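You operate a simulated robot arm through the tools that you are given. There is no shell and no other tool. Be economical: measure what you need, move in short steps, check, and stop when the job is done.

Carry out the task below with a simulated two-armed robot. There is one attempt and no reset: what you move stays moved.

Task
Pick up the clear beaker from the steel side table with one hand, pass it to the other hand and put it on the top of the yellow packing bench. Set down upright: clear beaker.
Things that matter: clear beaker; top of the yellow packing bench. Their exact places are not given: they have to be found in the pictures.

Only the result counts: the job must be done as asked and must still hold three seconds after the hand-in. Knocking over, shifting, dropping, spilling or breaking anything else fails it.

Robot
Two 7-joint arms with two-finger parallel grippers on one trunk, on a base that drives. Base frame: it is fixed to the floor where the robot stands at the start and does not move with it; the origin is under the middle of the robot, x ahead of it, y to its left, z up; the surface under the hand at the start is at about z = 0.7. Readings come in m, rad, newtons and seconds.
The left shoulder is at the start at [0.06, 0.143, 0.876], the right one opposite. With the tool pointing down near the work surface each hand reaches from about 0.32 to 0.74 m from the robot's upright axis, wherever it stands, measured 20 degrees to its own side. Places, roughly: top of the yellow packing bench [0.8, 1.5, 0.8]. Payload 1.57 kg a hand.
The TCP of each hand is the grasp point between the finger pads, 0.03 m short of the fingertips. In the tool frame z runs along the fingers and y along their closing line. The gripper opens to 0.11 m. The fingers are 0.024 m wide and 0.012 m thick; the gripper's body (0.048 by 0.112 m) begins 0.078 m behind the TCP.
Orientation is that of the tool frame in the base frame, as [roll, pitch, yaw] about the fixed x, y, z axes, in that order (R = Rz(yaw) Ry(pitch) Rx(roll)). With the fingers straight down and closing along the base's y, the tool's x points along the base's -x, its y along +y and its z along -z.

Tools
- The arms move only by the tool servo_tool. It takes "left_commands", "right_commands" or both (then of equal length, played together; a hand with none holds still); each is a list that holds one entry, the list of rows, each a list of 6 numbers: the shift along the tool's x, y, z in units of 50 mm (1.0 is 50 mm), then the turn, a rotation vector about the tool's x, y, z in units of 6 degrees (1.0 is 6 degrees). In form: [[[dx, dy, dz, ax, ay, az], ...]]. A call has 1 to 8 rows; each row shifts and turns the commanded pose from where the row before left it, along the tool's axes as they then stand. "left_claw" and "right_claw" are, for a hand that has rows, the gripper command, from -1 (shut) to 1 (fully open), values between in proportion, set as the call begins (left out, the last holds). A call with a number of a shift or a turn outside -1 to 1 is refused whole. A row lasts 0.2 s, in which the tool goes at most 0.05 m and 0.15 rad; a call with a longer step from one row to the next is refused whole, and so is a gripper value outside its range. A pose out of reach is approached as far as the arm can. The call stops where the force on the tool passes 40 N (or 10 N more than at its start, if that is more) or the arm is blocked; 0.2 s more then pass. Each finger travels about 0.045 m/s and halts on what it meets, pressing with about 40 N; the grip force reading is that of the motor and also rises with nothing between the fingers. The clock runs only during rows and for 0.2 s after the last one: add rows that do not move to give the fingers time. The reply holds the time, the measured pose of the TCP, the force on the tool along the base axes, the opening and the grip force, in the units named above and with some noise, with the torque about the TCP (base axes, N m) and any sound that the robot's microphone picked up, and new pictures: "pictures" is both (left out), scene, wrist or none (wrist: the cameras of the hands that moved).
- Cameras (640 x 400 px; columns grow to the right, rows downward): "scene" is now at [0.0495, -0.0071, 1.4895]; the picture's right is [-0.09, -1.00, 0.00], its down [-0.72, 0.06, -0.69] and it looks along [0.68, -0.06, -0.73] (base axes); focal length 254 px, centre (320, 200). "left" rides on the left gripper at [0.07, -0.016, -0.141] in its tool frame; the picture's right is [0.23, 0.97, 0.00], its down [-0.85, 0.20, -0.48] and it looks along [-0.47, 0.11, 0.88] (tool axes); focal length 222 px, centre (320, 200). "right" rides on the right gripper at [0.07, 0.016, -0.141] in its tool frame; the picture's right is [-0.23, 0.97, 0.00], its down [-0.86, -0.20, -0.48] and it looks along [-0.47, -0.11, 0.88] (tool axes); focal length 222 px, centre (320, 200).
- slide_trunk(by): slides the trunk up (or, below 0, down) by that many m; the arms and the scene camera ride with it, the base frame stays. It gives what a move gives, with no picture.
- base_move(legs): drives the robot by 1 to 6 legs, each [ahead, left, turn to the left] in m, m and rad, along the robot's own axes; the way and the turn of a leg run together, so that a leg with both is an arc; at most 1.5 m and 3.142 rad a leg. The arms and the cameras ride along, it lands a little off, and it stops where it bumps. It gives what a move gives, and a new picture of the scene camera.
- turn_head(pan, tilt): turns the head with the scene camera to pan (to the left, within 1.501 rad either way) and tilt (down, from -0.506 to 1.204), counted from straight ahead of the robot. It gives what a move gives, and a new picture of the scene camera.
- point_at(camera, pixels): for up to 12 pixels [column, row] of the newest picture of that camera ("zoom" is the newest enlarged one), the place [x, y, z] in the base frame of the surface seen there, good to about 0.002 m. The clock stands still meanwhile.
- inspect(camera, box): a new picture of the part [left, top, right, bottom] of that camera's present view, enlarged. The clock stands still meanwhile.
- finish_job(): hands the job in; it is judged then, once.

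Work in short steps. Measure before you move; look again where a grasp or a placing could have gone wrong, and mend it. You have 80 turns and 260 pictures in all, those below and enlarged ones among them. Open the grippers and draw the arms clear of the work before you hand the job in, unless the task says otherwise; then end with one line.

The tools are called as a command line: name --argument value ..., lists and objects as JSON in quotes. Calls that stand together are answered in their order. servo_tool: Moves the arms, as the interface text tells. Its arguments: {"type":"object","properties":{"left_commands":{"type":"array","items":{"type":"array","items":{"type":"array","items":{"type":"number"}}}},"left_claw":{"type":"number"},"right_commands":{"type":"array","items":{"type":"array","items":{"type":"array","items":{"type":"number"}}}},"right_claw":{"type":"number"},"pictures":{"type":"string","enum":["both","scene","wrist","none"]}},"required":[]} The other tools are called the same way: slide_trunk (by) slides the trunk up or down; base_move (legs) drives the base; turn_head (pan, tilt) turns the head that bears the scene camera; point_at (camera, pixels) gives the place of the surface under pixels of a picture; inspect (camera, box) takes an enlarged picture of a part of a camera's view; finish_job () hands the job in.

At the start:

```text
time_s: 0.0
left_tcp_pos: [0.4585, 0.0501, 1.0023]
left_ee_rot: [-3.139, -0.001, -3.14]
left_contact_force: [0.2, -0.5, 0.4]
left_moment: [-0.02, -0.03, -0.01]
left_width: 0.1101
left_grasp_force: 0.2
right_tcp_pos: [0.4493, -0.2859, 0.9936]
right_ee_rot: [-3.141, 0.001, 3.141]
right_contact_force: [0.3, 0.5, -0.4]
right_moment: [0.01, 0.01, -0.01]
right_width: 0.1102
right_grasp_force: 0.1
trunk travel left (down, up): [-0.475, 0.115]
robot x, y, heading: [-0.0002, 0.0002, -0.002]
head pan, tilt: [-0.089, 0.813]
```

scene: 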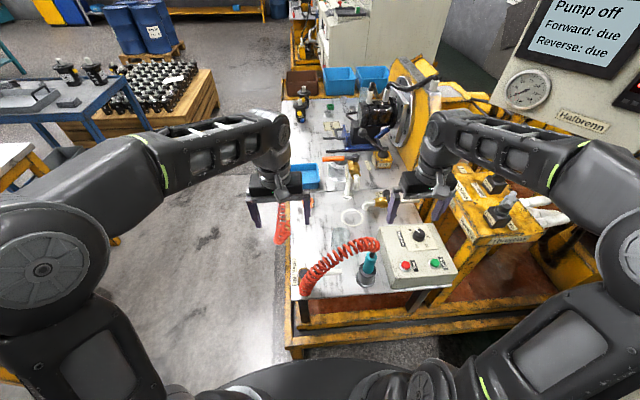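
right: 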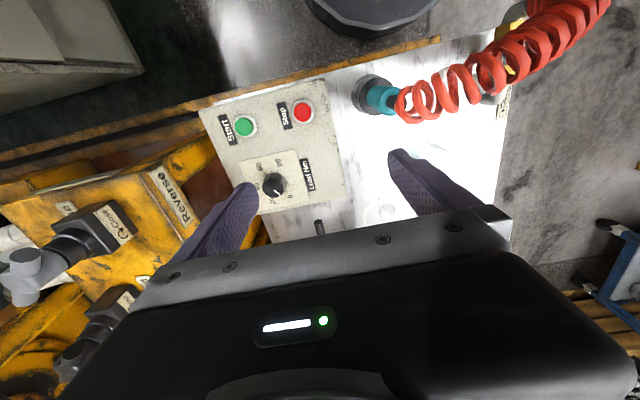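
left: 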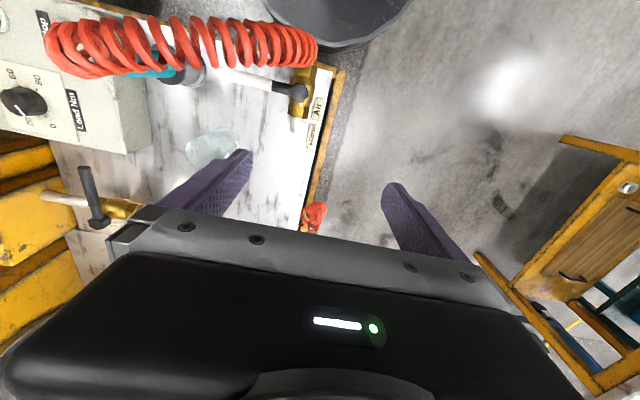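

The picture shows a clear ring near scene pixel (352,215), maybe the beaker. I enlarge that part to check.

inspect --camera "scene" --box '[270, 130, 470, 300]'

inspect --camera "left" --box '[120, 80, 340, 230]'

point_at --camera "scene" --pixels '[[352, 215], [352, 209], [340, 215], [364, 215], [380, 200], [352, 180], [310, 230], [440, 270], [352, 223]]'

turn_head --pan 1.1 --tilt 0.6

```text
2.35 times, centred on (370, 215) of scene
```

zoom: 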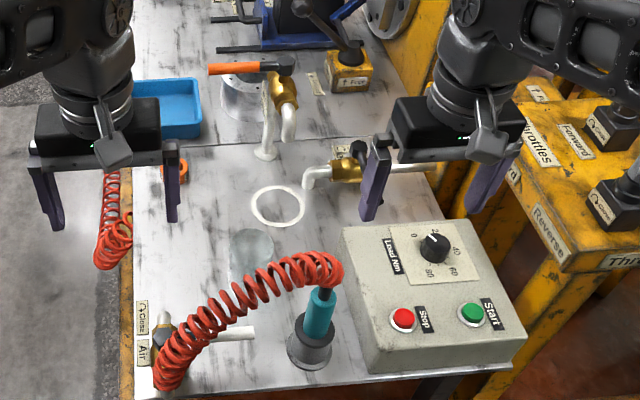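

```text
2.67 times, centred on (230, 155) of left
```

zoom: 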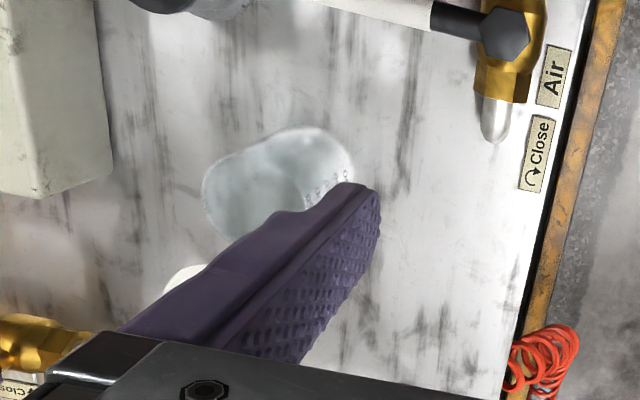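

```text
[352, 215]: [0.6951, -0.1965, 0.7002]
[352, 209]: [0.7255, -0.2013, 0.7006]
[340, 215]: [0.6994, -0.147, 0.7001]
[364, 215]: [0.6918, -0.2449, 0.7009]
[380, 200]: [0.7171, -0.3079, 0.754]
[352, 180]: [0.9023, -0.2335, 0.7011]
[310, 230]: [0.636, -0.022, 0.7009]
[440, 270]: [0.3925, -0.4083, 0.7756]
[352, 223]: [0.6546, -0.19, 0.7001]
```

```text
time_s: 1.4
left_tcp_pos: [0.4576, 0.0522, 1.0036]
left_ee_rot: [-3.14, 0.0, -3.141]
left_contact_force: [-0.2, -0.4, -0.1]
left_moment: [0.0, 0.0, -0.02]
left_width: 0.11
left_grasp_force: 0.1
right_tcp_pos: [0.4496, -0.2869, 0.9935]
right_ee_rot: [3.142, -0.001, -3.14]
right_contact_force: [0.1, -0.5, -0.2]
right_moment: [0.0, 0.01, -0.05]
right_width: 0.1099
right_grasp_force: 0.1
trunk travel left (down, up): [-0.475, 0.115]
robot x, y, heading: [-0.0037, -0.0007, 0.002]
head pan, tilt: [1.1, 0.6]
```

scene: 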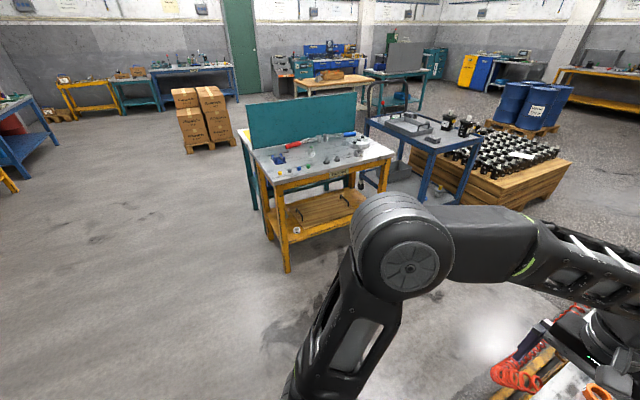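

The beaker is the clear shape at about scene pixel (340,236) of the first view; the yellow bench is around (320,155) of the new one. I enlarge the bench and measure it.

inspect --camera "scene" --box '[230, 90, 410, 210]'

point_at --camera "scene" --pixels '[[255, 150], [272, 181], [393, 156], [360, 135], [330, 165], [350, 165], [310, 172], [370, 158], [288, 176], [285, 270], [300, 150]]'

```text
3.33 times, centred on (320, 150) of scene
```

zoom: 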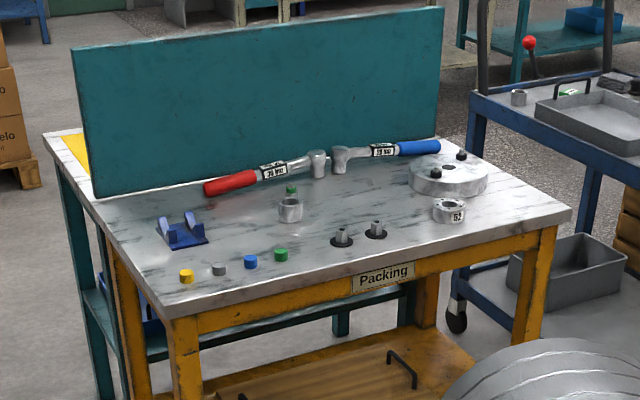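

```text
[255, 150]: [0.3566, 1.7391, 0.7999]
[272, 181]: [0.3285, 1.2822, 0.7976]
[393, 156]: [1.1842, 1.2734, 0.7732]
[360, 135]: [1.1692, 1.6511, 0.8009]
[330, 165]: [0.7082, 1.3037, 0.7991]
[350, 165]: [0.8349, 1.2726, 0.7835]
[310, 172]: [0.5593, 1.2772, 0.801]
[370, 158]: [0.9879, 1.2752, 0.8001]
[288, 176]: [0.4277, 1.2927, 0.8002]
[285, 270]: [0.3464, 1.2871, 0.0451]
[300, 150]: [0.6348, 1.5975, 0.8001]
```

Bench top: x 0.33–1.18, y 1.28–1.75, z 0.80, with a few items on it. I measure the items and free spots in the zoom, then look back at the beaker.

point_at --camera "zoom" --pixels '[[280, 254], [250, 262], [290, 215], [342, 240], [376, 230], [448, 212], [185, 240], [250, 230], [330, 210], [440, 240], [410, 210], [350, 275]]'

turn_head --pan -0.2 --tilt 0.95

inspect --camera "scene" --box '[240, 100, 400, 200]'

```text
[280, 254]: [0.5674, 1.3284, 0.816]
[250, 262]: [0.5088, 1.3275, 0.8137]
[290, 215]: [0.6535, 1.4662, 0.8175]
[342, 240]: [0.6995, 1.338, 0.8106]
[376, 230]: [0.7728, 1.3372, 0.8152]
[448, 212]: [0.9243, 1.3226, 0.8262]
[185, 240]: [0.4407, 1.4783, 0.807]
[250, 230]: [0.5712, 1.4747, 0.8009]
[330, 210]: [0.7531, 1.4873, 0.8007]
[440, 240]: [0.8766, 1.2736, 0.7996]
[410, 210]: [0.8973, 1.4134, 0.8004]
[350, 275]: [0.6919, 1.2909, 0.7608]
```

```text
time_s: 2.9
left_tcp_pos: [0.4587, 0.0504, 1.0023]
left_ee_rot: [-3.141, 0.0, -3.141]
left_contact_force: [0.4, -0.1, -0.6]
left_moment: [0.0, 0.0, -0.01]
left_width: 0.1098
left_grasp_force: 0.1
right_tcp_pos: [0.4492, -0.2859, 0.9934]
right_ee_rot: [-3.141, 0.0, -3.141]
right_contact_force: [-1.0, -1.1, -1.4]
right_moment: [0.0, 0.03, 0.03]
right_width: 0.11
right_grasp_force: 0.1
trunk travel left (down, up): [-0.475, 0.115]
robot x, y, heading: [-0.0034, -0.0017, 0.002]
head pan, tilt: [-0.201, 0.949]
```

scene: 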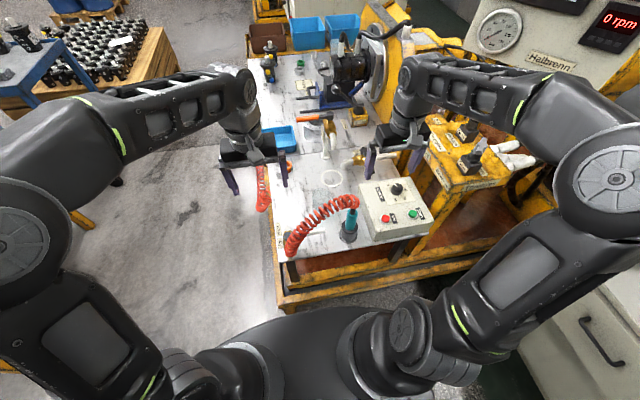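

```text
4.00 times, centred on (320, 150) of scene
```

zoom: 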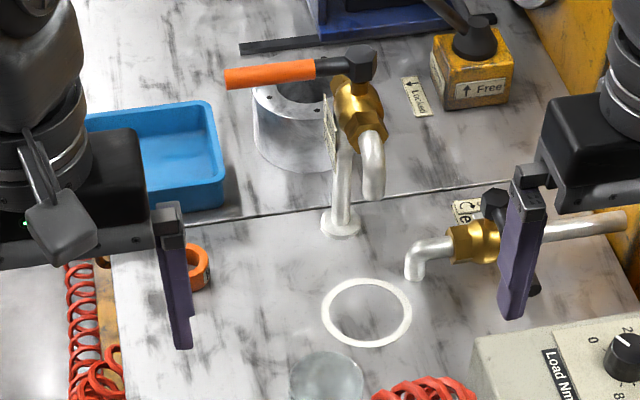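

The beaker lies at about scene (321,196). I enlarge around it and measure.

inspect --camera "scene" --box '[280, 165, 376, 225]'

point_at --camera "zoom" --pixels '[[275, 160], [275, 185], [235, 190], [315, 190], [275, 225], [275, 240], [400, 300], [150, 330], [460, 380], [390, 205], [275, 265], [330, 230]]'

```text
6.67 times, centred on (328, 195) of scene
```

zoom: 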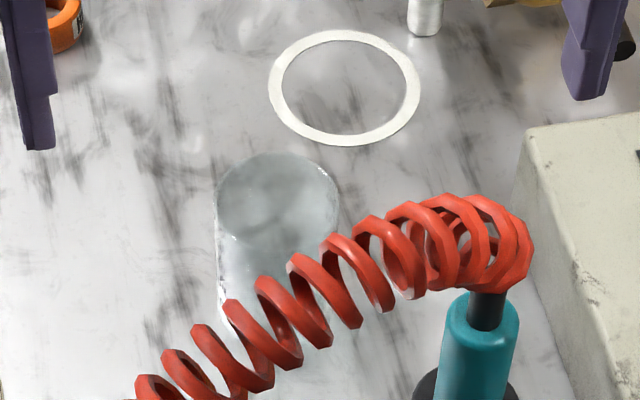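

```text
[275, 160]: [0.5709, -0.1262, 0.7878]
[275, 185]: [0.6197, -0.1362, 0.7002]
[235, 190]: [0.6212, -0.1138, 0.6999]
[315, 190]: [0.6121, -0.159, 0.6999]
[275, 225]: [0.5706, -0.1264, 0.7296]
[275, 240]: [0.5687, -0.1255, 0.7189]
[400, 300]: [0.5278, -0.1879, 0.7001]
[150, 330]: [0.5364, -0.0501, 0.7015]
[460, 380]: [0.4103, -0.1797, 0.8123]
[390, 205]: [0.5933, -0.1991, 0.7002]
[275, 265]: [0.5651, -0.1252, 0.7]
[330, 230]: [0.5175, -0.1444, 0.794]
```

Far rim is near (0.571,-0.126,0.788), so the beaker is about 0.088 m tall with centre about (0.54,-0.127). The red coil passes close to its near side; I measure the coil and rim edges.

point_at --camera "zoom" --pixels '[[219, 200], [335, 200], [218, 280], [224, 325], [300, 272], [265, 295], [232, 315], [365, 235], [405, 215], [445, 200], [205, 340], [520, 260]]'

point_at --camera "scene" --pixels '[[308, 218], [300, 228], [290, 250], [292, 238], [318, 211], [330, 205], [353, 202], [352, 225], [266, 190], [345, 195]]'

inspect --camera "right" --box '[330, 0, 640, 200]'

inspect --camera "left" --box '[30, 0, 340, 200]'

```text
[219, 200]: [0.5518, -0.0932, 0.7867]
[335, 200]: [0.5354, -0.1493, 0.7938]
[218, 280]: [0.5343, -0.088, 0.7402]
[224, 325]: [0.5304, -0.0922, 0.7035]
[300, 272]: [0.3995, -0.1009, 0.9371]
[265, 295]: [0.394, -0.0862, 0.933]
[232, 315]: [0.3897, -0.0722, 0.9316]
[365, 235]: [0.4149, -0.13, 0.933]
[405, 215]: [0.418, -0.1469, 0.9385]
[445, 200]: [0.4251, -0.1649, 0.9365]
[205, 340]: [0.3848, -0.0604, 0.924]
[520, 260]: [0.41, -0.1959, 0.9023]
```

```text
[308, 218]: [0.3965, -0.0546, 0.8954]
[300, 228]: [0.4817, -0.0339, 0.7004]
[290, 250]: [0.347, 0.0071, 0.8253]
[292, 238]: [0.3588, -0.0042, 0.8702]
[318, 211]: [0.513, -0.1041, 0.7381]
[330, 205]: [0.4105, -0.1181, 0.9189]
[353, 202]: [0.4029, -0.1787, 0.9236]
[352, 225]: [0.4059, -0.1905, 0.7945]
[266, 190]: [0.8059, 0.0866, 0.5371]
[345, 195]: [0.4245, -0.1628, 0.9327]
```

```text
2.00 times, centred on (485, 100) of right
```

zoom: 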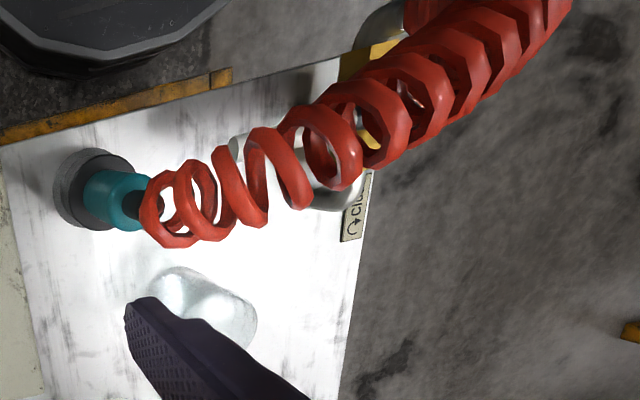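

```text
2.00 times, centred on (185, 100) of left
```

zoom: 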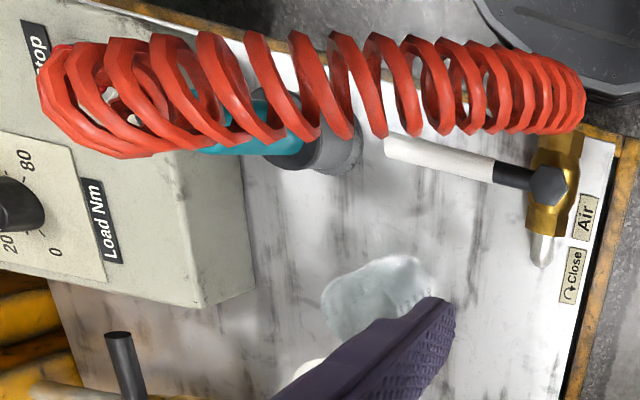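

Coil lies at x≈0.35–0.44 with its top at z≈0.94; the beaker is about 0.066 m wide at (0.54,-0.122). Reaching over from the aisle on the left avoids the coil, so I raise the trunk, drive left and ahead, then turn right to face -y.

slide_trunk --by 0.11

base_move --legs '[[0, 0.62, 0], [0.42, 0, 0], [0, 0, -1.571]]'

turn_head --pan 0.1 --tilt 0.85

```text
time_s: 4.3
left_tcp_pos: [0.4589, 0.0518, 1.1135]
left_ee_rot: [-3.141, -0.002, -3.141]
left_contact_force: [0.4, 0.0, 0.6]
left_moment: [-0.03, 0.04, 0.0]
left_width: 0.1102
left_grasp_force: 0.0
right_tcp_pos: [0.4485, -0.2856, 1.1034]
right_ee_rot: [3.14, 0.0, -3.141]
right_contact_force: [0.1, 0.2, -0.1]
right_moment: [-0.01, 0.0, -0.02]
right_width: 0.1099
right_grasp_force: 0.0
trunk travel left (down, up): [-0.585, 0.005]
robot x, y, heading: [-0.0018, -0.0, -0.001]
head pan, tilt: [-0.201, 0.949]
```

```text
time_s: 13.7
left_tcp_pos: [0.4511, 0.1624, 1.1141]
left_ee_rot: [3.14, 0.001, 1.558]
left_contact_force: [-0.1, 0.2, -0.5]
left_moment: [-0.02, 0.02, -0.02]
left_width: 0.11
left_grasp_force: 0.1
right_tcp_pos: [0.1141, 0.1759, 1.1049]
right_ee_rot: [-3.142, 0.0, 1.559]
right_contact_force: [0.3, 0.2, -0.1]
right_moment: [0.01, -0.02, -0.01]
right_width: 0.11
right_grasp_force: 0.1
trunk travel left (down, up): [-0.585, 0.005]
robot x, y, heading: [0.4063, 0.6234, -1.582]
head pan, tilt: [-0.201, 0.949]
```

scene: 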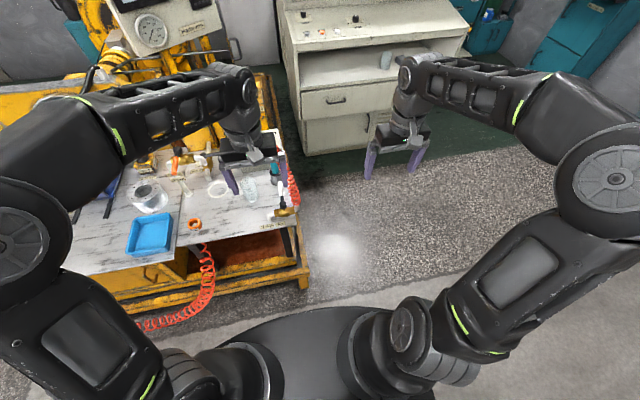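

```text
time_s: 14.5
left_tcp_pos: [0.4515, 0.1621, 1.1133]
left_ee_rot: [3.141, 0.0, 1.559]
left_contact_force: [0.0, -0.6, 0.4]
left_moment: [0.02, 0.01, -0.02]
left_width: 0.11
left_grasp_force: 0.0
right_tcp_pos: [0.1145, 0.1765, 1.1035]
right_ee_rot: [-3.141, 0.0, 1.559]
right_contact_force: [-0.6, 0.3, 0.4]
right_moment: [-0.01, 0.01, 0.0]
right_width: 0.1101
right_grasp_force: 0.0
trunk travel left (down, up): [-0.585, 0.005]
robot x, y, heading: [0.4049, 0.622, -1.584]
head pan, tilt: [0.099, 0.85]
```

scene: 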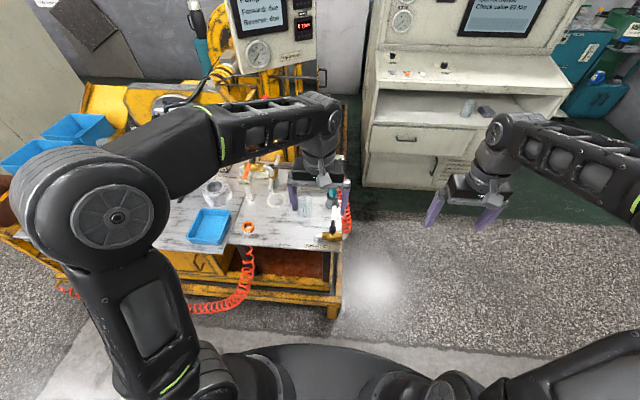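

The view shows the beaker near (305,205) and another glassy thing on the white cabinet at (468,107), as well as a clear cylinder at (215,190). I enlarge these to be sure which is the clear beaker.

inspect --camera "scene" --box '[420, 80, 520, 143]'

point_at --camera "zoom" --pixels '[[310, 170], [430, 190]]'

inspect --camera "scene" --box '[180, 140, 360, 252]'

```text
6.35 times, centred on (470, 112) of scene
```

zoom: 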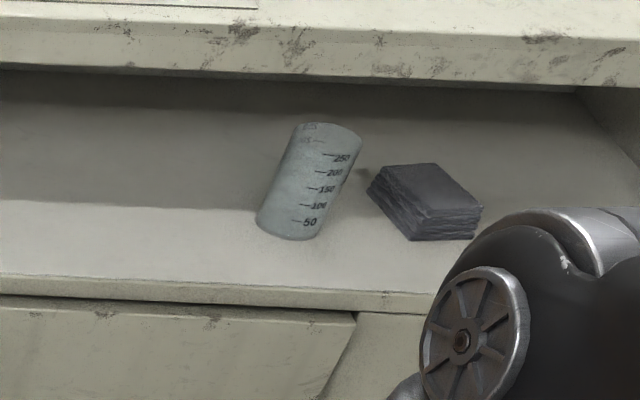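

```text
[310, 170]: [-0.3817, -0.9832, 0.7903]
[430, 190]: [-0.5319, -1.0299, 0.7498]
```

```text
3.56 times, centred on (270, 196) of scene
```

zoom: 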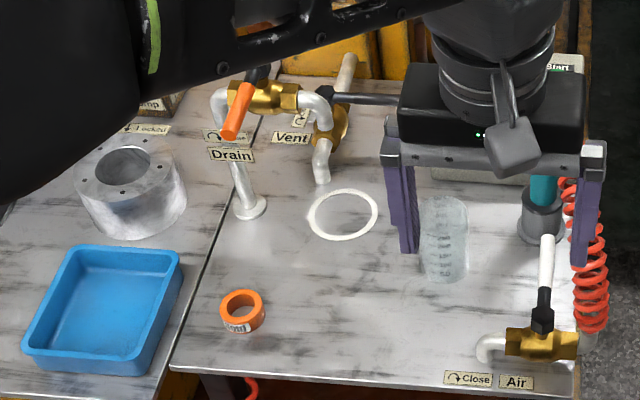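

There are two beakers: one on the table with the valves, one on the cream cabinet. I look around the room to decide which surface is the "steel side table".

turn_head --pan -1.1 --tilt 0.45

turn_head --pan 1.2 --tilt 0.5

turn_head --pan 0.0 --tilt 0.4

```text
time_s: 15.9
left_tcp_pos: [0.4519, 0.1618, 1.1125]
left_ee_rot: [-3.141, 0.0, 1.558]
left_contact_force: [0.1, 0.1, 0.3]
left_moment: [-0.02, 0.01, -0.01]
left_width: 0.1099
left_grasp_force: 0.2
right_tcp_pos: [0.1149, 0.1756, 1.1031]
right_ee_rot: [-3.141, 0.0, 1.559]
right_contact_force: [-0.3, 0.4, -0.2]
right_moment: [-0.01, 0.03, -0.01]
right_width: 0.1098
right_grasp_force: 0.0
trunk travel left (down, up): [-0.585, 0.005]
robot x, y, heading: [0.4074, 0.6192, -1.577]
head pan, tilt: [-1.1, 0.45]
```

scene: 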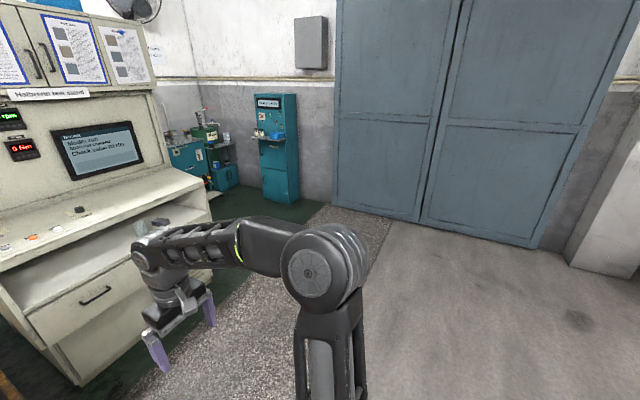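

```text
time_s: 18.0
left_tcp_pos: [0.4507, 0.1624, 1.1132]
left_ee_rot: [3.142, 0.0, 1.558]
left_contact_force: [0.3, 0.6, -0.7]
left_moment: [0.01, 0.01, 0.02]
left_width: 0.1099
left_grasp_force: 0.1
right_tcp_pos: [0.1136, 0.1743, 1.1032]
right_ee_rot: [-3.141, 0.0, 1.559]
right_contact_force: [-0.4, 0.3, 0.7]
right_moment: [-0.01, 0.0, 0.0]
right_width: 0.1099
right_grasp_force: 0.1
trunk travel left (down, up): [-0.585, 0.005]
robot x, y, heading: [0.4078, 0.6232, -1.587]
head pan, tilt: [1.201, 0.499]
```

scene: 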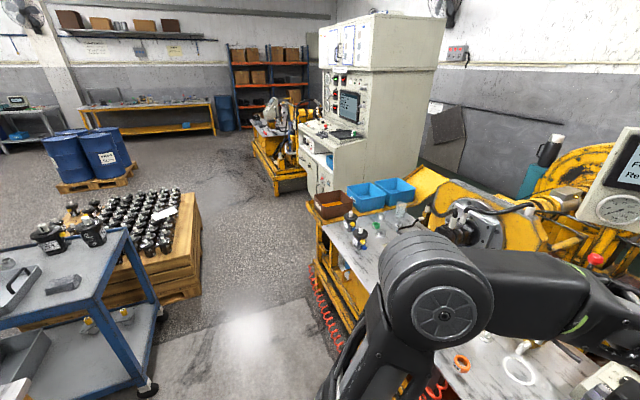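

```text
time_s: 19.4
left_tcp_pos: [0.4511, 0.1612, 1.1145]
left_ee_rot: [-3.141, 0.0, 1.559]
left_contact_force: [0.1, -0.1, 0.7]
left_moment: [-0.01, 0.0, 0.01]
left_width: 0.1098
left_grasp_force: 0.1
right_tcp_pos: [0.1142, 0.174, 1.1032]
right_ee_rot: [-3.141, 0.0, 1.559]
right_contact_force: [0.3, 0.1, -1.0]
right_moment: [-0.04, 0.04, 0.01]
right_width: 0.1103
right_grasp_force: 0.1
trunk travel left (down, up): [-0.585, 0.005]
robot x, y, heading: [0.407, 0.6195, -1.587]
head pan, tilt: [0.0, 0.4]
```

scene: 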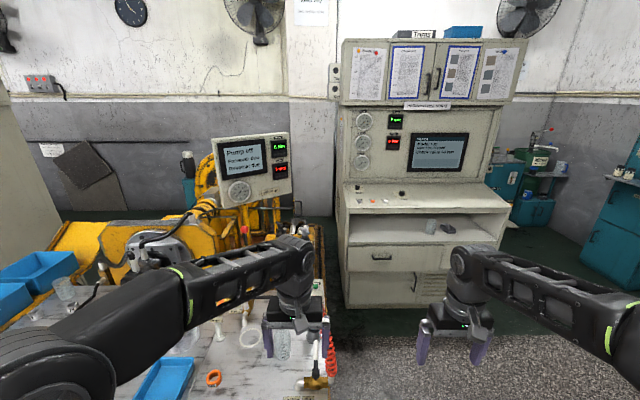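

The cream unit is a console, so the valve table seems to be the steel side table. But another clear cup appears at (65,290), so I enlarge it.

inspect --camera "scene" --box '[20, 240, 180, 340]'

point_at --camera "scene" --pixels '[[65, 290], [65, 315], [100, 320], [110, 240], [150, 355]]'

turn_head --pan 0.9 --tilt 0.6

inspect --camera "scene" --box '[120, 80, 440, 280]'

```text
4.00 times, centred on (100, 290) of scene
```

zoom: 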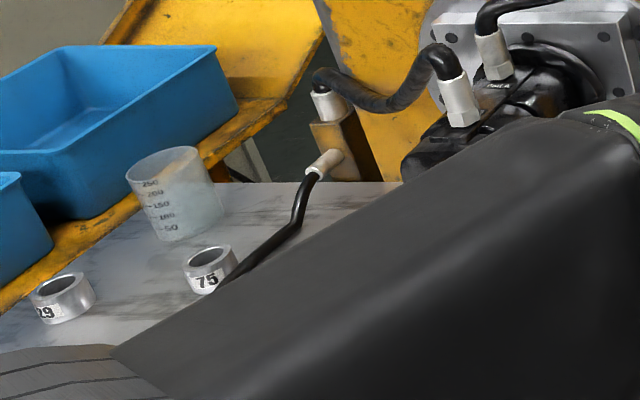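

```text
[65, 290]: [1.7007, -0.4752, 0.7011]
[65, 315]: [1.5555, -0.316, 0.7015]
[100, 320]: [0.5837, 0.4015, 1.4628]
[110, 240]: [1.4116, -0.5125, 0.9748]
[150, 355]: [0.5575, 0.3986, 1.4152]
```

```text
time_s: 20.6
left_tcp_pos: [0.4525, 0.1619, 1.1128]
left_ee_rot: [-3.141, 0.0, 1.558]
left_contact_force: [0.4, -0.4, 0.0]
left_moment: [-0.02, 0.01, 0.02]
left_width: 0.1101
left_grasp_force: 0.1
right_tcp_pos: [0.1157, 0.1756, 1.1024]
right_ee_rot: [-3.141, 0.0, 1.557]
right_contact_force: [0.0, 0.6, 0.2]
right_moment: [0.01, -0.02, 0.0]
right_width: 0.1097
right_grasp_force: 0.0
trunk travel left (down, up): [-0.585, 0.005]
robot x, y, heading: [0.4049, 0.6177, -1.583]
head pan, tilt: [0.901, 0.6]
```

scene: 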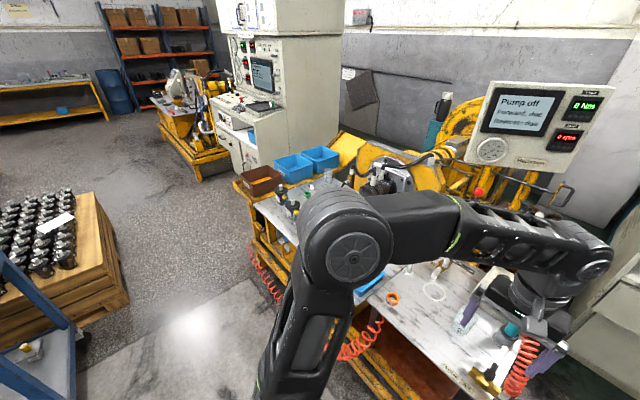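

```text
2.00 times, centred on (280, 180) of scene
```

zoom: 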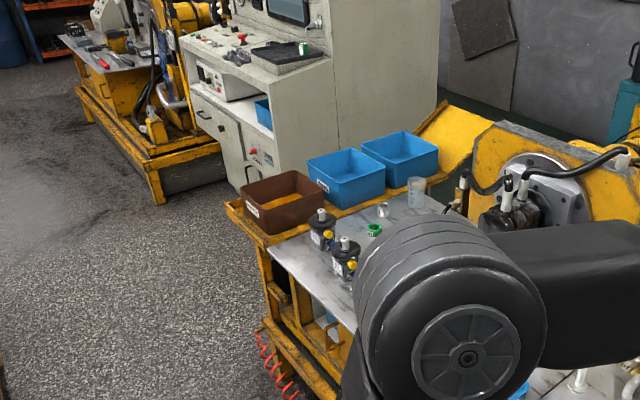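

There are three graduated beakers; the one beside the valves at (0.54,-0.12), on the steel table near the start, fits the task. I drive a little ahead so it is well within the left hand's reach.

base_move --legs '[[0.12, 0, 0]]'

turn_head --pan 0.15 --tilt 0.95

inspect --camera "left" --box '[0, 0, 640, 400]'

```text
time_s: 21.9
left_tcp_pos: [0.4485, 0.0415, 1.112]
left_ee_rot: [3.141, -0.002, 1.559]
left_contact_force: [-0.3, -0.2, -0.2]
left_moment: [0.1, 0.01, -0.01]
left_width: 0.1102
left_grasp_force: 0.1
right_tcp_pos: [0.1149, 0.0546, 1.1029]
right_ee_rot: [3.14, -0.002, 1.561]
right_contact_force: [-0.2, 0.3, -0.3]
right_moment: [0.07, -0.01, 0.0]
right_width: 0.11
right_grasp_force: 0.1
trunk travel left (down, up): [-0.585, 0.005]
robot x, y, heading: [0.405, 0.501, -1.58]
head pan, tilt: [0.901, 0.6]
```

scene: 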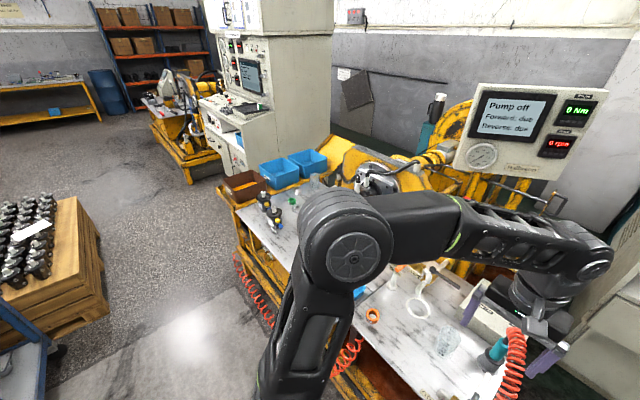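

```text
time_s: 23.0
left_tcp_pos: [0.4497, 0.0438, 1.1133]
left_ee_rot: [3.141, 0.001, 1.56]
left_contact_force: [0.4, -0.6, 0.2]
left_moment: [-0.03, -0.01, -0.01]
left_width: 0.11
left_grasp_force: 0.2
right_tcp_pos: [0.1133, 0.0581, 1.1036]
right_ee_rot: [3.14, -0.001, 1.56]
right_contact_force: [0.1, -0.5, -0.7]
right_moment: [0.01, 0.02, -0.01]
right_width: 0.11
right_grasp_force: 0.0
trunk travel left (down, up): [-0.585, 0.005]
robot x, y, heading: [0.4017, 0.5033, -1.582]
head pan, tilt: [0.15, 0.949]
```

scene: 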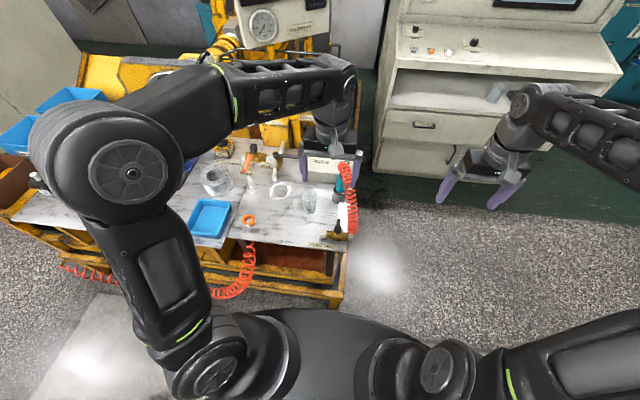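

```text
1.00 times, centred on (320, 200) of left (not enlarged: the box is as wide or as high as the picture)
```

zoom: 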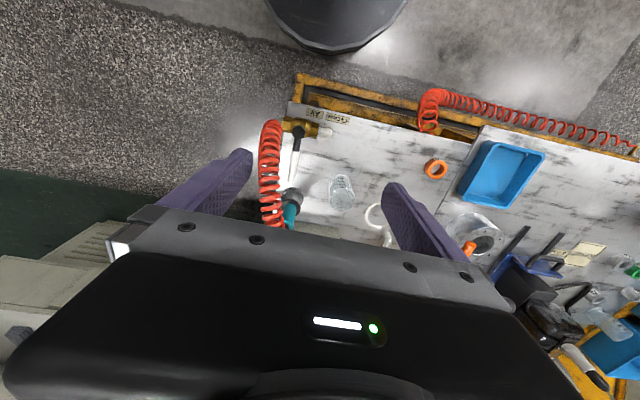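

The beaker is at about (341,192) in the left camera and (309,201) in the scene. I enlarge both and measure it precisely.

inspect --camera "scene" --box '[277, 180, 341, 220]'

inspect --camera "left" --box '[293, 162, 389, 222]'

point_at --camera "zoom" --pixels '[[256, 175], [395, 175], [320, 110], [320, 300], [330, 240], [320, 150], [250, 270], [385, 290], [320, 200]]'

```text
10.00 times, centred on (309, 200) of scene
```

zoom: 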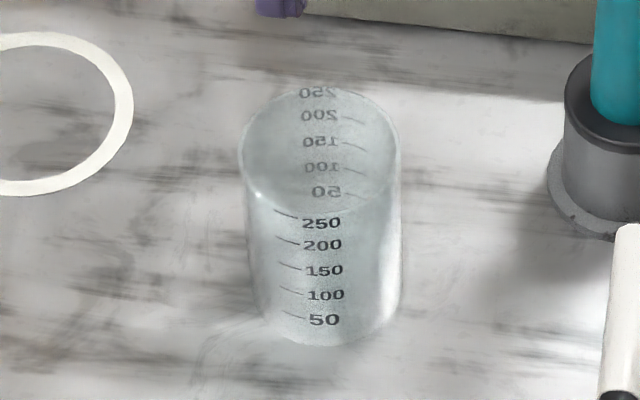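

```text
6.67 times, centred on (341, 192) of left
```

zoom: 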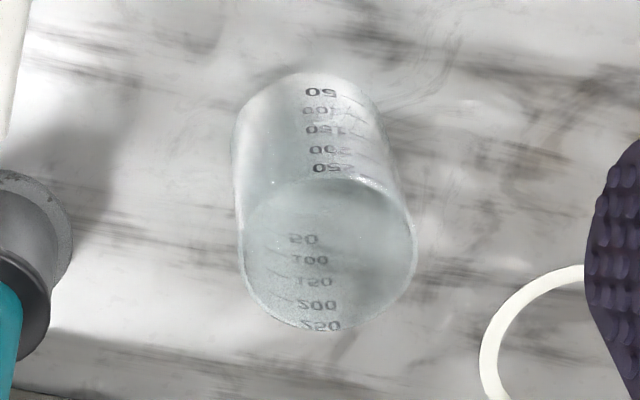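

```text
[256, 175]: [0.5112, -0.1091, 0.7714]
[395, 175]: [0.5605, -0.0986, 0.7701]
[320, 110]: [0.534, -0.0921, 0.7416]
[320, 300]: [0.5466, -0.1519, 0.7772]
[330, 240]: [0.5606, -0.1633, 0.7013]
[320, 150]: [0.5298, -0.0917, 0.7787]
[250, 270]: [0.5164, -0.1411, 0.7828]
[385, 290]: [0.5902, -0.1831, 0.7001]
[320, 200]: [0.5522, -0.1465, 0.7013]
```

The beaker is empty, centre ≈(0.541,-0.123), height ≈0.09. I plan to grasp it low with the left hand tilted forward and later take the rim with the right hand from above; first I check the air valve and nearby items for clearance.

inspect --camera "scene" --box '[240, 160, 368, 240]'

point_at --camera "zoom" --pixels '[[488, 305], [495, 355], [485, 280], [440, 380], [300, 395], [445, 350], [30, 310], [510, 290], [520, 230], [60, 110], [345, 228], [350, 188]]'

```text
5.00 times, centred on (304, 200) of scene
```

zoom: 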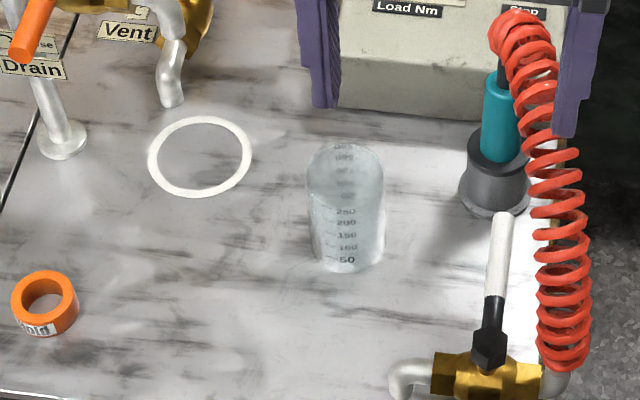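

```text
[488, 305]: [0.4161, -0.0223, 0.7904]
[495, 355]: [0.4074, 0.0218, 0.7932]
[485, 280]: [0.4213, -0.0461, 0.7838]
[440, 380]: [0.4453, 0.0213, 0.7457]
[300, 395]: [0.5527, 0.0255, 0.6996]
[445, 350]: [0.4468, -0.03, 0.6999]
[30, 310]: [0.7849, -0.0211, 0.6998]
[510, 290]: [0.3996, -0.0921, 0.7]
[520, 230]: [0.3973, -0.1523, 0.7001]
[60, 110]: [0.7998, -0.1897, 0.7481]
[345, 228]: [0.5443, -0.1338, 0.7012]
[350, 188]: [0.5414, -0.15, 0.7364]
```

Valve parts stay at x ≤0.475, so a small yaw keeps the left hand clear. I shift the left hand to x≈0.54, yaw 12° and begin pitching the fingers forward.

servo_tool --left_commands '[[[0, 0.9, 0, 0, 0, 0], [0, 0.9, 0, 0, 0, 0], [0, 0, 0, 0, 0, 1], [0, 0, 0, 0, 0, 1], [0, 0, 0, 0, -1, 0], [0, 0, 0, 0, -1, 0], [0, 0, 0, 0, -1, 0], [0, 0, 0, 0, -1, 0]]]' --left_claw 0.7 --pictures "none"

servo_tool --left_commands '[[[0, 0, 0, 0, -1, 0], [0, 0, 0, 0, -1, 0], [0, 0, 0, 0, -1, 0], [0, 0, 0, 0, -1, 0], [0, 0, 0, 0, -1, 0], [0, 0, 0, 0, 0, 0]]]' --pictures "both"

```text
time_s: 24.8
left_tcp_pos: [0.5408, 0.043, 1.1136]
left_ee_rot: [-3.141, 0.419, 1.35]
left_contact_force: [-0.3, -0.5, 0.8]
left_moment: [-0.01, 0.01, 0.03]
left_width: 0.0933
left_grasp_force: 0.1
right_tcp_pos: [0.1123, 0.057, 1.1029]
right_ee_rot: [-3.141, 0.0, 1.559]
right_contact_force: [0.8, 0.7, 0.6]
right_moment: [0.0, 0.01, 0.01]
right_width: 0.11
right_grasp_force: 0.1
trunk travel left (down, up): [-0.585, 0.005]
robot x, y, heading: [0.4049, 0.5021, -1.583]
head pan, tilt: [0.15, 0.949]
```

```text
time_s: 26.2
left_tcp_pos: [0.5416, 0.0318, 1.1198]
left_ee_rot: [3.14, 0.924, 1.349]
left_contact_force: [-0.1, 0.3, 0.3]
left_moment: [-0.02, -0.01, 0.01]
left_width: 0.0935
left_grasp_force: 0.0
left hand out of reach, approached as far as the arm can: row 5
right_tcp_pos: [0.113, 0.0566, 1.1028]
right_ee_rot: [-3.14, 0.0, 1.558]
right_contact_force: [-0.6, 0.0, -0.4]
right_moment: [0.01, -0.02, 0.01]
right_width: 0.1103
right_grasp_force: 0.1
trunk travel left (down, up): [-0.585, 0.005]
robot x, y, heading: [0.4052, 0.5033, -1.58]
head pan, tilt: [0.15, 0.949]
```

scene: 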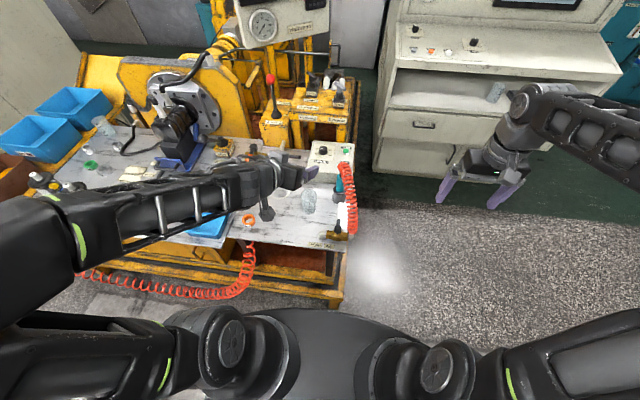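
left: 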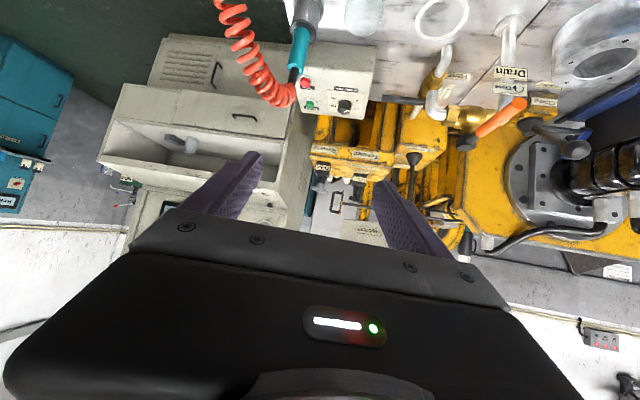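

The pitch stopped at 53°; 45° is enough. I check how high the left forearm is above the table before descending.

point_at --camera "scene" --pixels '[[250, 185], [200, 195], [140, 205], [80, 230], [20, 250], [268, 175], [266, 212], [180, 345], [30, 330], [220, 345]]'

servo_tool --left_commands '[[[0, 0, 0, 0, 0.7, 0], [0, 0, 0, 0, 0.7, 0], [0, 0, 0, 0, 0, 0]]]' --pictures "none"

```text
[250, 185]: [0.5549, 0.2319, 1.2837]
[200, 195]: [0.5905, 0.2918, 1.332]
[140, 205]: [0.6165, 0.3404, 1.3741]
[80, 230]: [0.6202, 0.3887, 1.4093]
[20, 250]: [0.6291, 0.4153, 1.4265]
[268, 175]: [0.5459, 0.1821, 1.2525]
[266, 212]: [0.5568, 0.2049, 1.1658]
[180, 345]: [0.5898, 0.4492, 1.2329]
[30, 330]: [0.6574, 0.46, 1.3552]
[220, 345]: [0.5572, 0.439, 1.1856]
```

```text
time_s: 27.0
left_tcp_pos: [0.5396, 0.033, 1.1194]
left_ee_rot: [-3.14, 0.795, 1.348]
left_contact_force: [-0.3, 0.2, 0.6]
left_moment: [0.01, 0.0, -0.01]
left_width: 0.0937
left_grasp_force: 0.0
right_tcp_pos: [0.1134, 0.0567, 1.1031]
right_ee_rot: [3.141, -0.001, 1.558]
right_contact_force: [-0.2, 0.2, 0.8]
right_moment: [-0.03, 0.02, 0.02]
right_width: 0.1099
right_grasp_force: 0.2
trunk travel left (down, up): [-0.585, 0.005]
robot x, y, heading: [0.4023, 0.5055, -1.583]
head pan, tilt: [0.15, 0.949]
```

Forearm and elbow are high, so I can descend. I move the left hand to a standoff above-behind the beaker.

servo_tool --left_commands '[[[0.49, 0.12, 0.73, 0, 0, 0], [0.49, 0.12, 0.73, 0, 0, 0], [0.49, 0.12, 0.73, 0, 0, 0], [0.49, 0.12, 0.73, 0, 0, 0], [0.49, 0.12, 0.73, 0, 0, 0], [0.49, 0.12, 0.73, 0, 0, 0], [0, 0, 0, 0, 0, 0]]]' --pictures "both"

```text
time_s: 28.6
left_tcp_pos: [0.5648, -0.028, 0.8622]
left_ee_rot: [3.139, 0.798, 1.351]
left_contact_force: [-0.6, 0.9, 0.3]
left_moment: [0.0, -0.01, 0.03]
left_width: 0.0936
left_grasp_force: 0.1
right_tcp_pos: [0.1125, 0.0565, 1.1031]
right_ee_rot: [-3.139, 0.001, 1.558]
right_contact_force: [0.5, -1.3, 0.2]
right_moment: [0.02, -0.01, -0.02]
right_width: 0.1099
right_grasp_force: 0.2
trunk travel left (down, up): [-0.585, 0.005]
robot x, y, heading: [0.4028, 0.4993, -1.578]
head pan, tilt: [0.15, 0.949]
```

scene: 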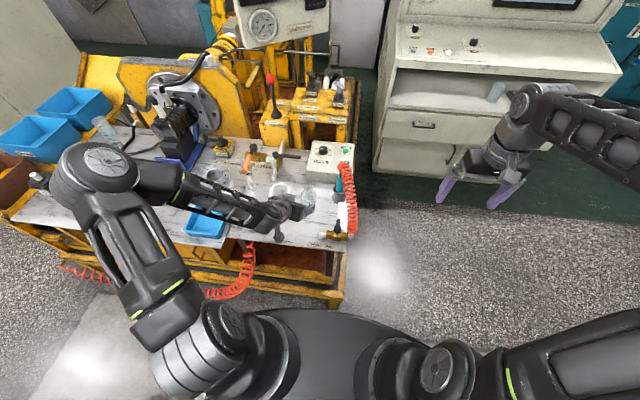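
left: 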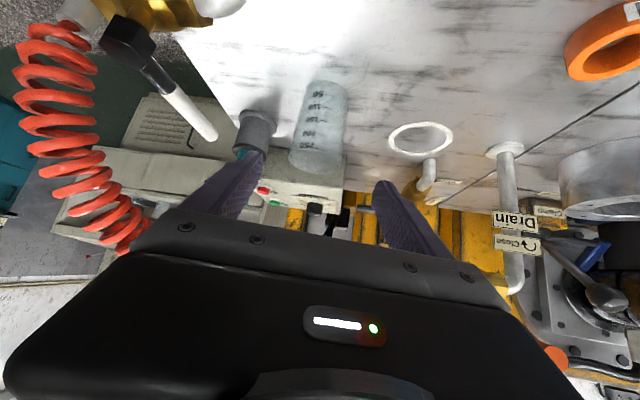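

The beaker at (318,130) in the left picture lies between the fingers. I check the forearm's clearance above the table before going lower.

point_at --camera "scene" --pixels '[[255, 218], [225, 208], [190, 205], [150, 190], [100, 180], [240, 222], [278, 238], [70, 190], [200, 215]]'

inspect --camera "scene" --box '[180, 150, 372, 270]'

```text
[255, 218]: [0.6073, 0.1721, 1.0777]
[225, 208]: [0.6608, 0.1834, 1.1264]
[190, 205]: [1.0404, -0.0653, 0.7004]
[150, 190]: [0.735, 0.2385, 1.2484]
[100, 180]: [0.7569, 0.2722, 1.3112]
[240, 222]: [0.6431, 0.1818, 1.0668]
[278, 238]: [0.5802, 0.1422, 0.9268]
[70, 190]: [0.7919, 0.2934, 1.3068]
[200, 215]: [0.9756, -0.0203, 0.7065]
```

```text
3.33 times, centred on (276, 210) of scene
```

zoom: 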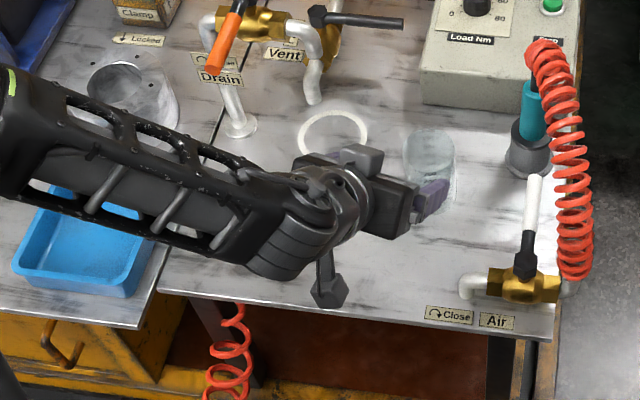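

Everything is clear; the hand's camera mount will stay at z≈0.8. I lower the hand straight down to grasp height, behind the beaker.

servo_tool --left_commands '[[[0.57, 0, 0.555, 0, 0, 0], [0.57, 0, 0.555, 0, 0, 0], [0.57, 0, 0.555, 0, 0, 0], [0, 0, 0, 0, 0, 0]]]' --pictures "both"

inspect --camera "scene" --box '[250, 160, 378, 240]'

```text
time_s: 29.6
left_tcp_pos: [0.5664, -0.0292, 0.748]
left_ee_rot: [-3.14, 0.79, 1.347]
left_contact_force: [-0.1, 0.1, -0.3]
left_moment: [0.01, -0.02, 0.03]
left_width: 0.0932
left_grasp_force: 0.0
right_tcp_pos: [0.1115, 0.0563, 1.1033]
right_ee_rot: [3.14, -0.002, 1.558]
right_contact_force: [-0.4, -0.2, -0.3]
right_moment: [0.06, -0.05, 0.01]
right_width: 0.11
right_grasp_force: 0.0
trunk travel left (down, up): [-0.585, 0.005]
robot x, y, heading: [0.4039, 0.5036, -1.579]
head pan, tilt: [0.15, 0.949]
```

scene: 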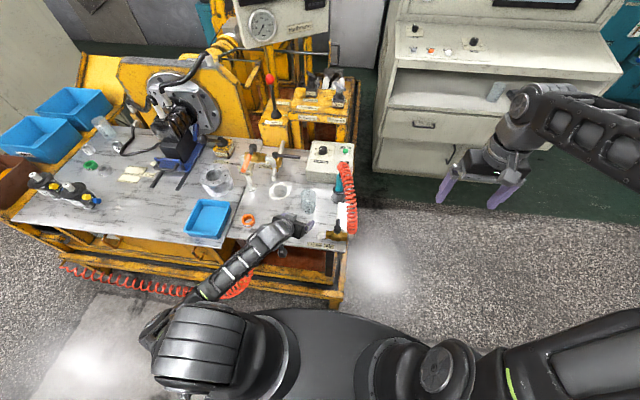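
left: 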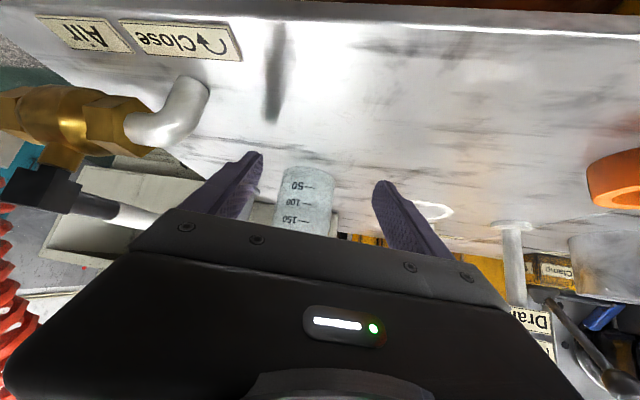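

```text
5.00 times, centred on (314, 200) of scene
```

zoom: 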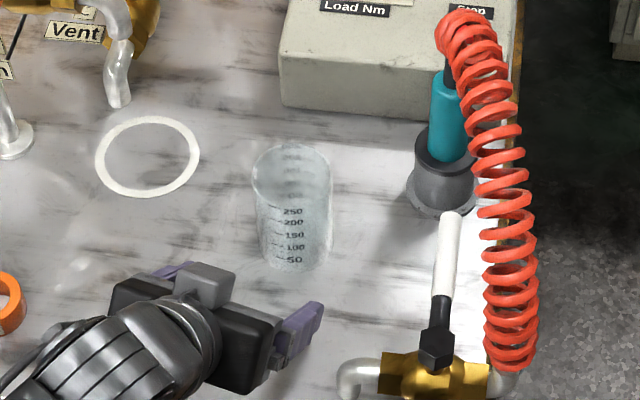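

The beaker sits ahead between the fingers. I advance half of the 0.089 m horizontally and check.

servo_tool --left_commands '[[[-0.29, -0.03, 0.34, 0, 0, 0], [-0.29, -0.03, 0.34, 0, 0, 0], [0, 0, 0, 0, 0, 0]]]' --pictures "wrist"

inspect --camera "scene" --box '[270, 175, 350, 225]'

```text
time_s: 30.4
left_tcp_pos: [0.5496, -0.0704, 0.7406]
left_ee_rot: [-3.14, 0.796, 1.351]
left_contact_force: [-0.3, -0.1, 0.5]
left_moment: [-0.01, -0.03, 0.03]
left_width: 0.0936
left_grasp_force: 0.1
right_tcp_pos: [0.1124, 0.0567, 1.1032]
right_ee_rot: [3.14, 0.0, 1.558]
right_contact_force: [-0.2, 0.1, -0.4]
right_moment: [-0.01, 0.01, 0.0]
right_width: 0.11
right_grasp_force: 0.1
trunk travel left (down, up): [-0.585, 0.005]
robot x, y, heading: [0.4083, 0.505, -1.585]
head pan, tilt: [0.15, 0.949]
```

left: 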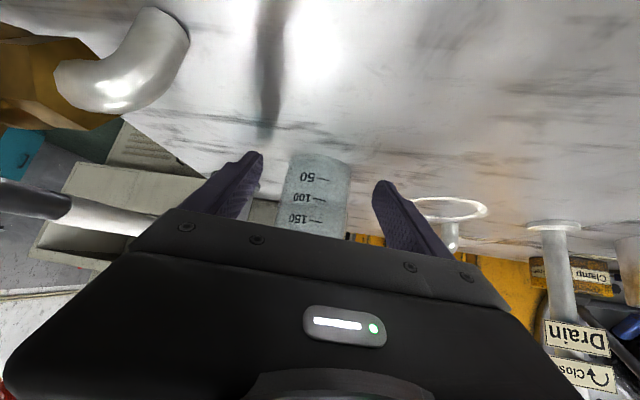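

```text
8.00 times, centred on (310, 200) of scene
```

zoom: 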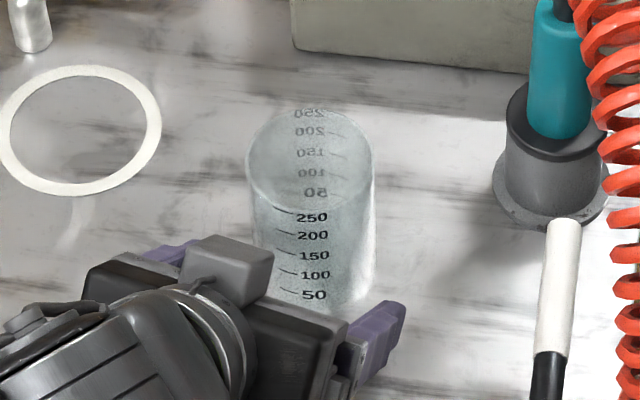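

Well centred now. I advance the remaining 0.045 m at constant height.

servo_tool --left_commands '[[[-0.32, 0.0, 0.32, 0, 0, 0], [-0.31, 0.0, 0.32, 0, 0, 0], [0, 0, 0, 0, 0, 0]]]' --pictures "wrist"

inspect --camera "scene" --box '[270, 175, 350, 225]'

```text
time_s: 31.2
left_tcp_pos: [0.5399, -0.118, 0.7398]
left_ee_rot: [3.141, 0.797, 1.349]
left_contact_force: [-0.3, -0.1, -0.1]
left_moment: [-0.02, 0.01, 0.03]
left_width: 0.0935
left_grasp_force: 0.0
right_tcp_pos: [0.1138, 0.0573, 1.1032]
right_ee_rot: [-3.14, -0.001, 1.557]
right_contact_force: [-0.2, 0.6, 0.2]
right_moment: [-0.01, 0.0, -0.01]
right_width: 0.1097
right_grasp_force: 0.0
trunk travel left (down, up): [-0.585, 0.005]
robot x, y, heading: [0.4027, 0.502, -1.581]
head pan, tilt: [0.15, 0.949]
```

left: 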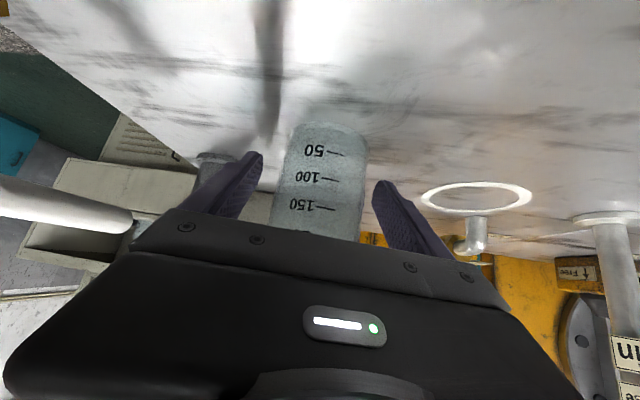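

```text
8.00 times, centred on (310, 200) of scene
```

zoom: 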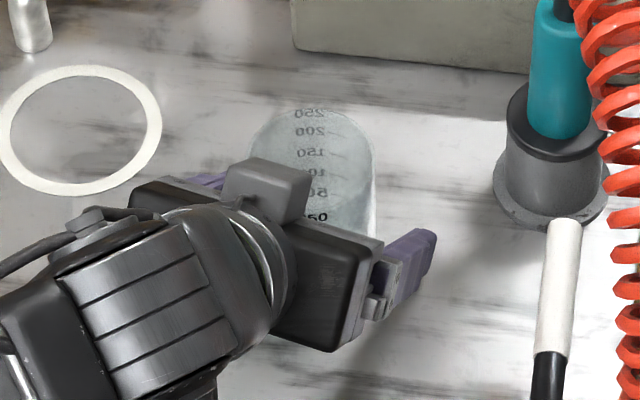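

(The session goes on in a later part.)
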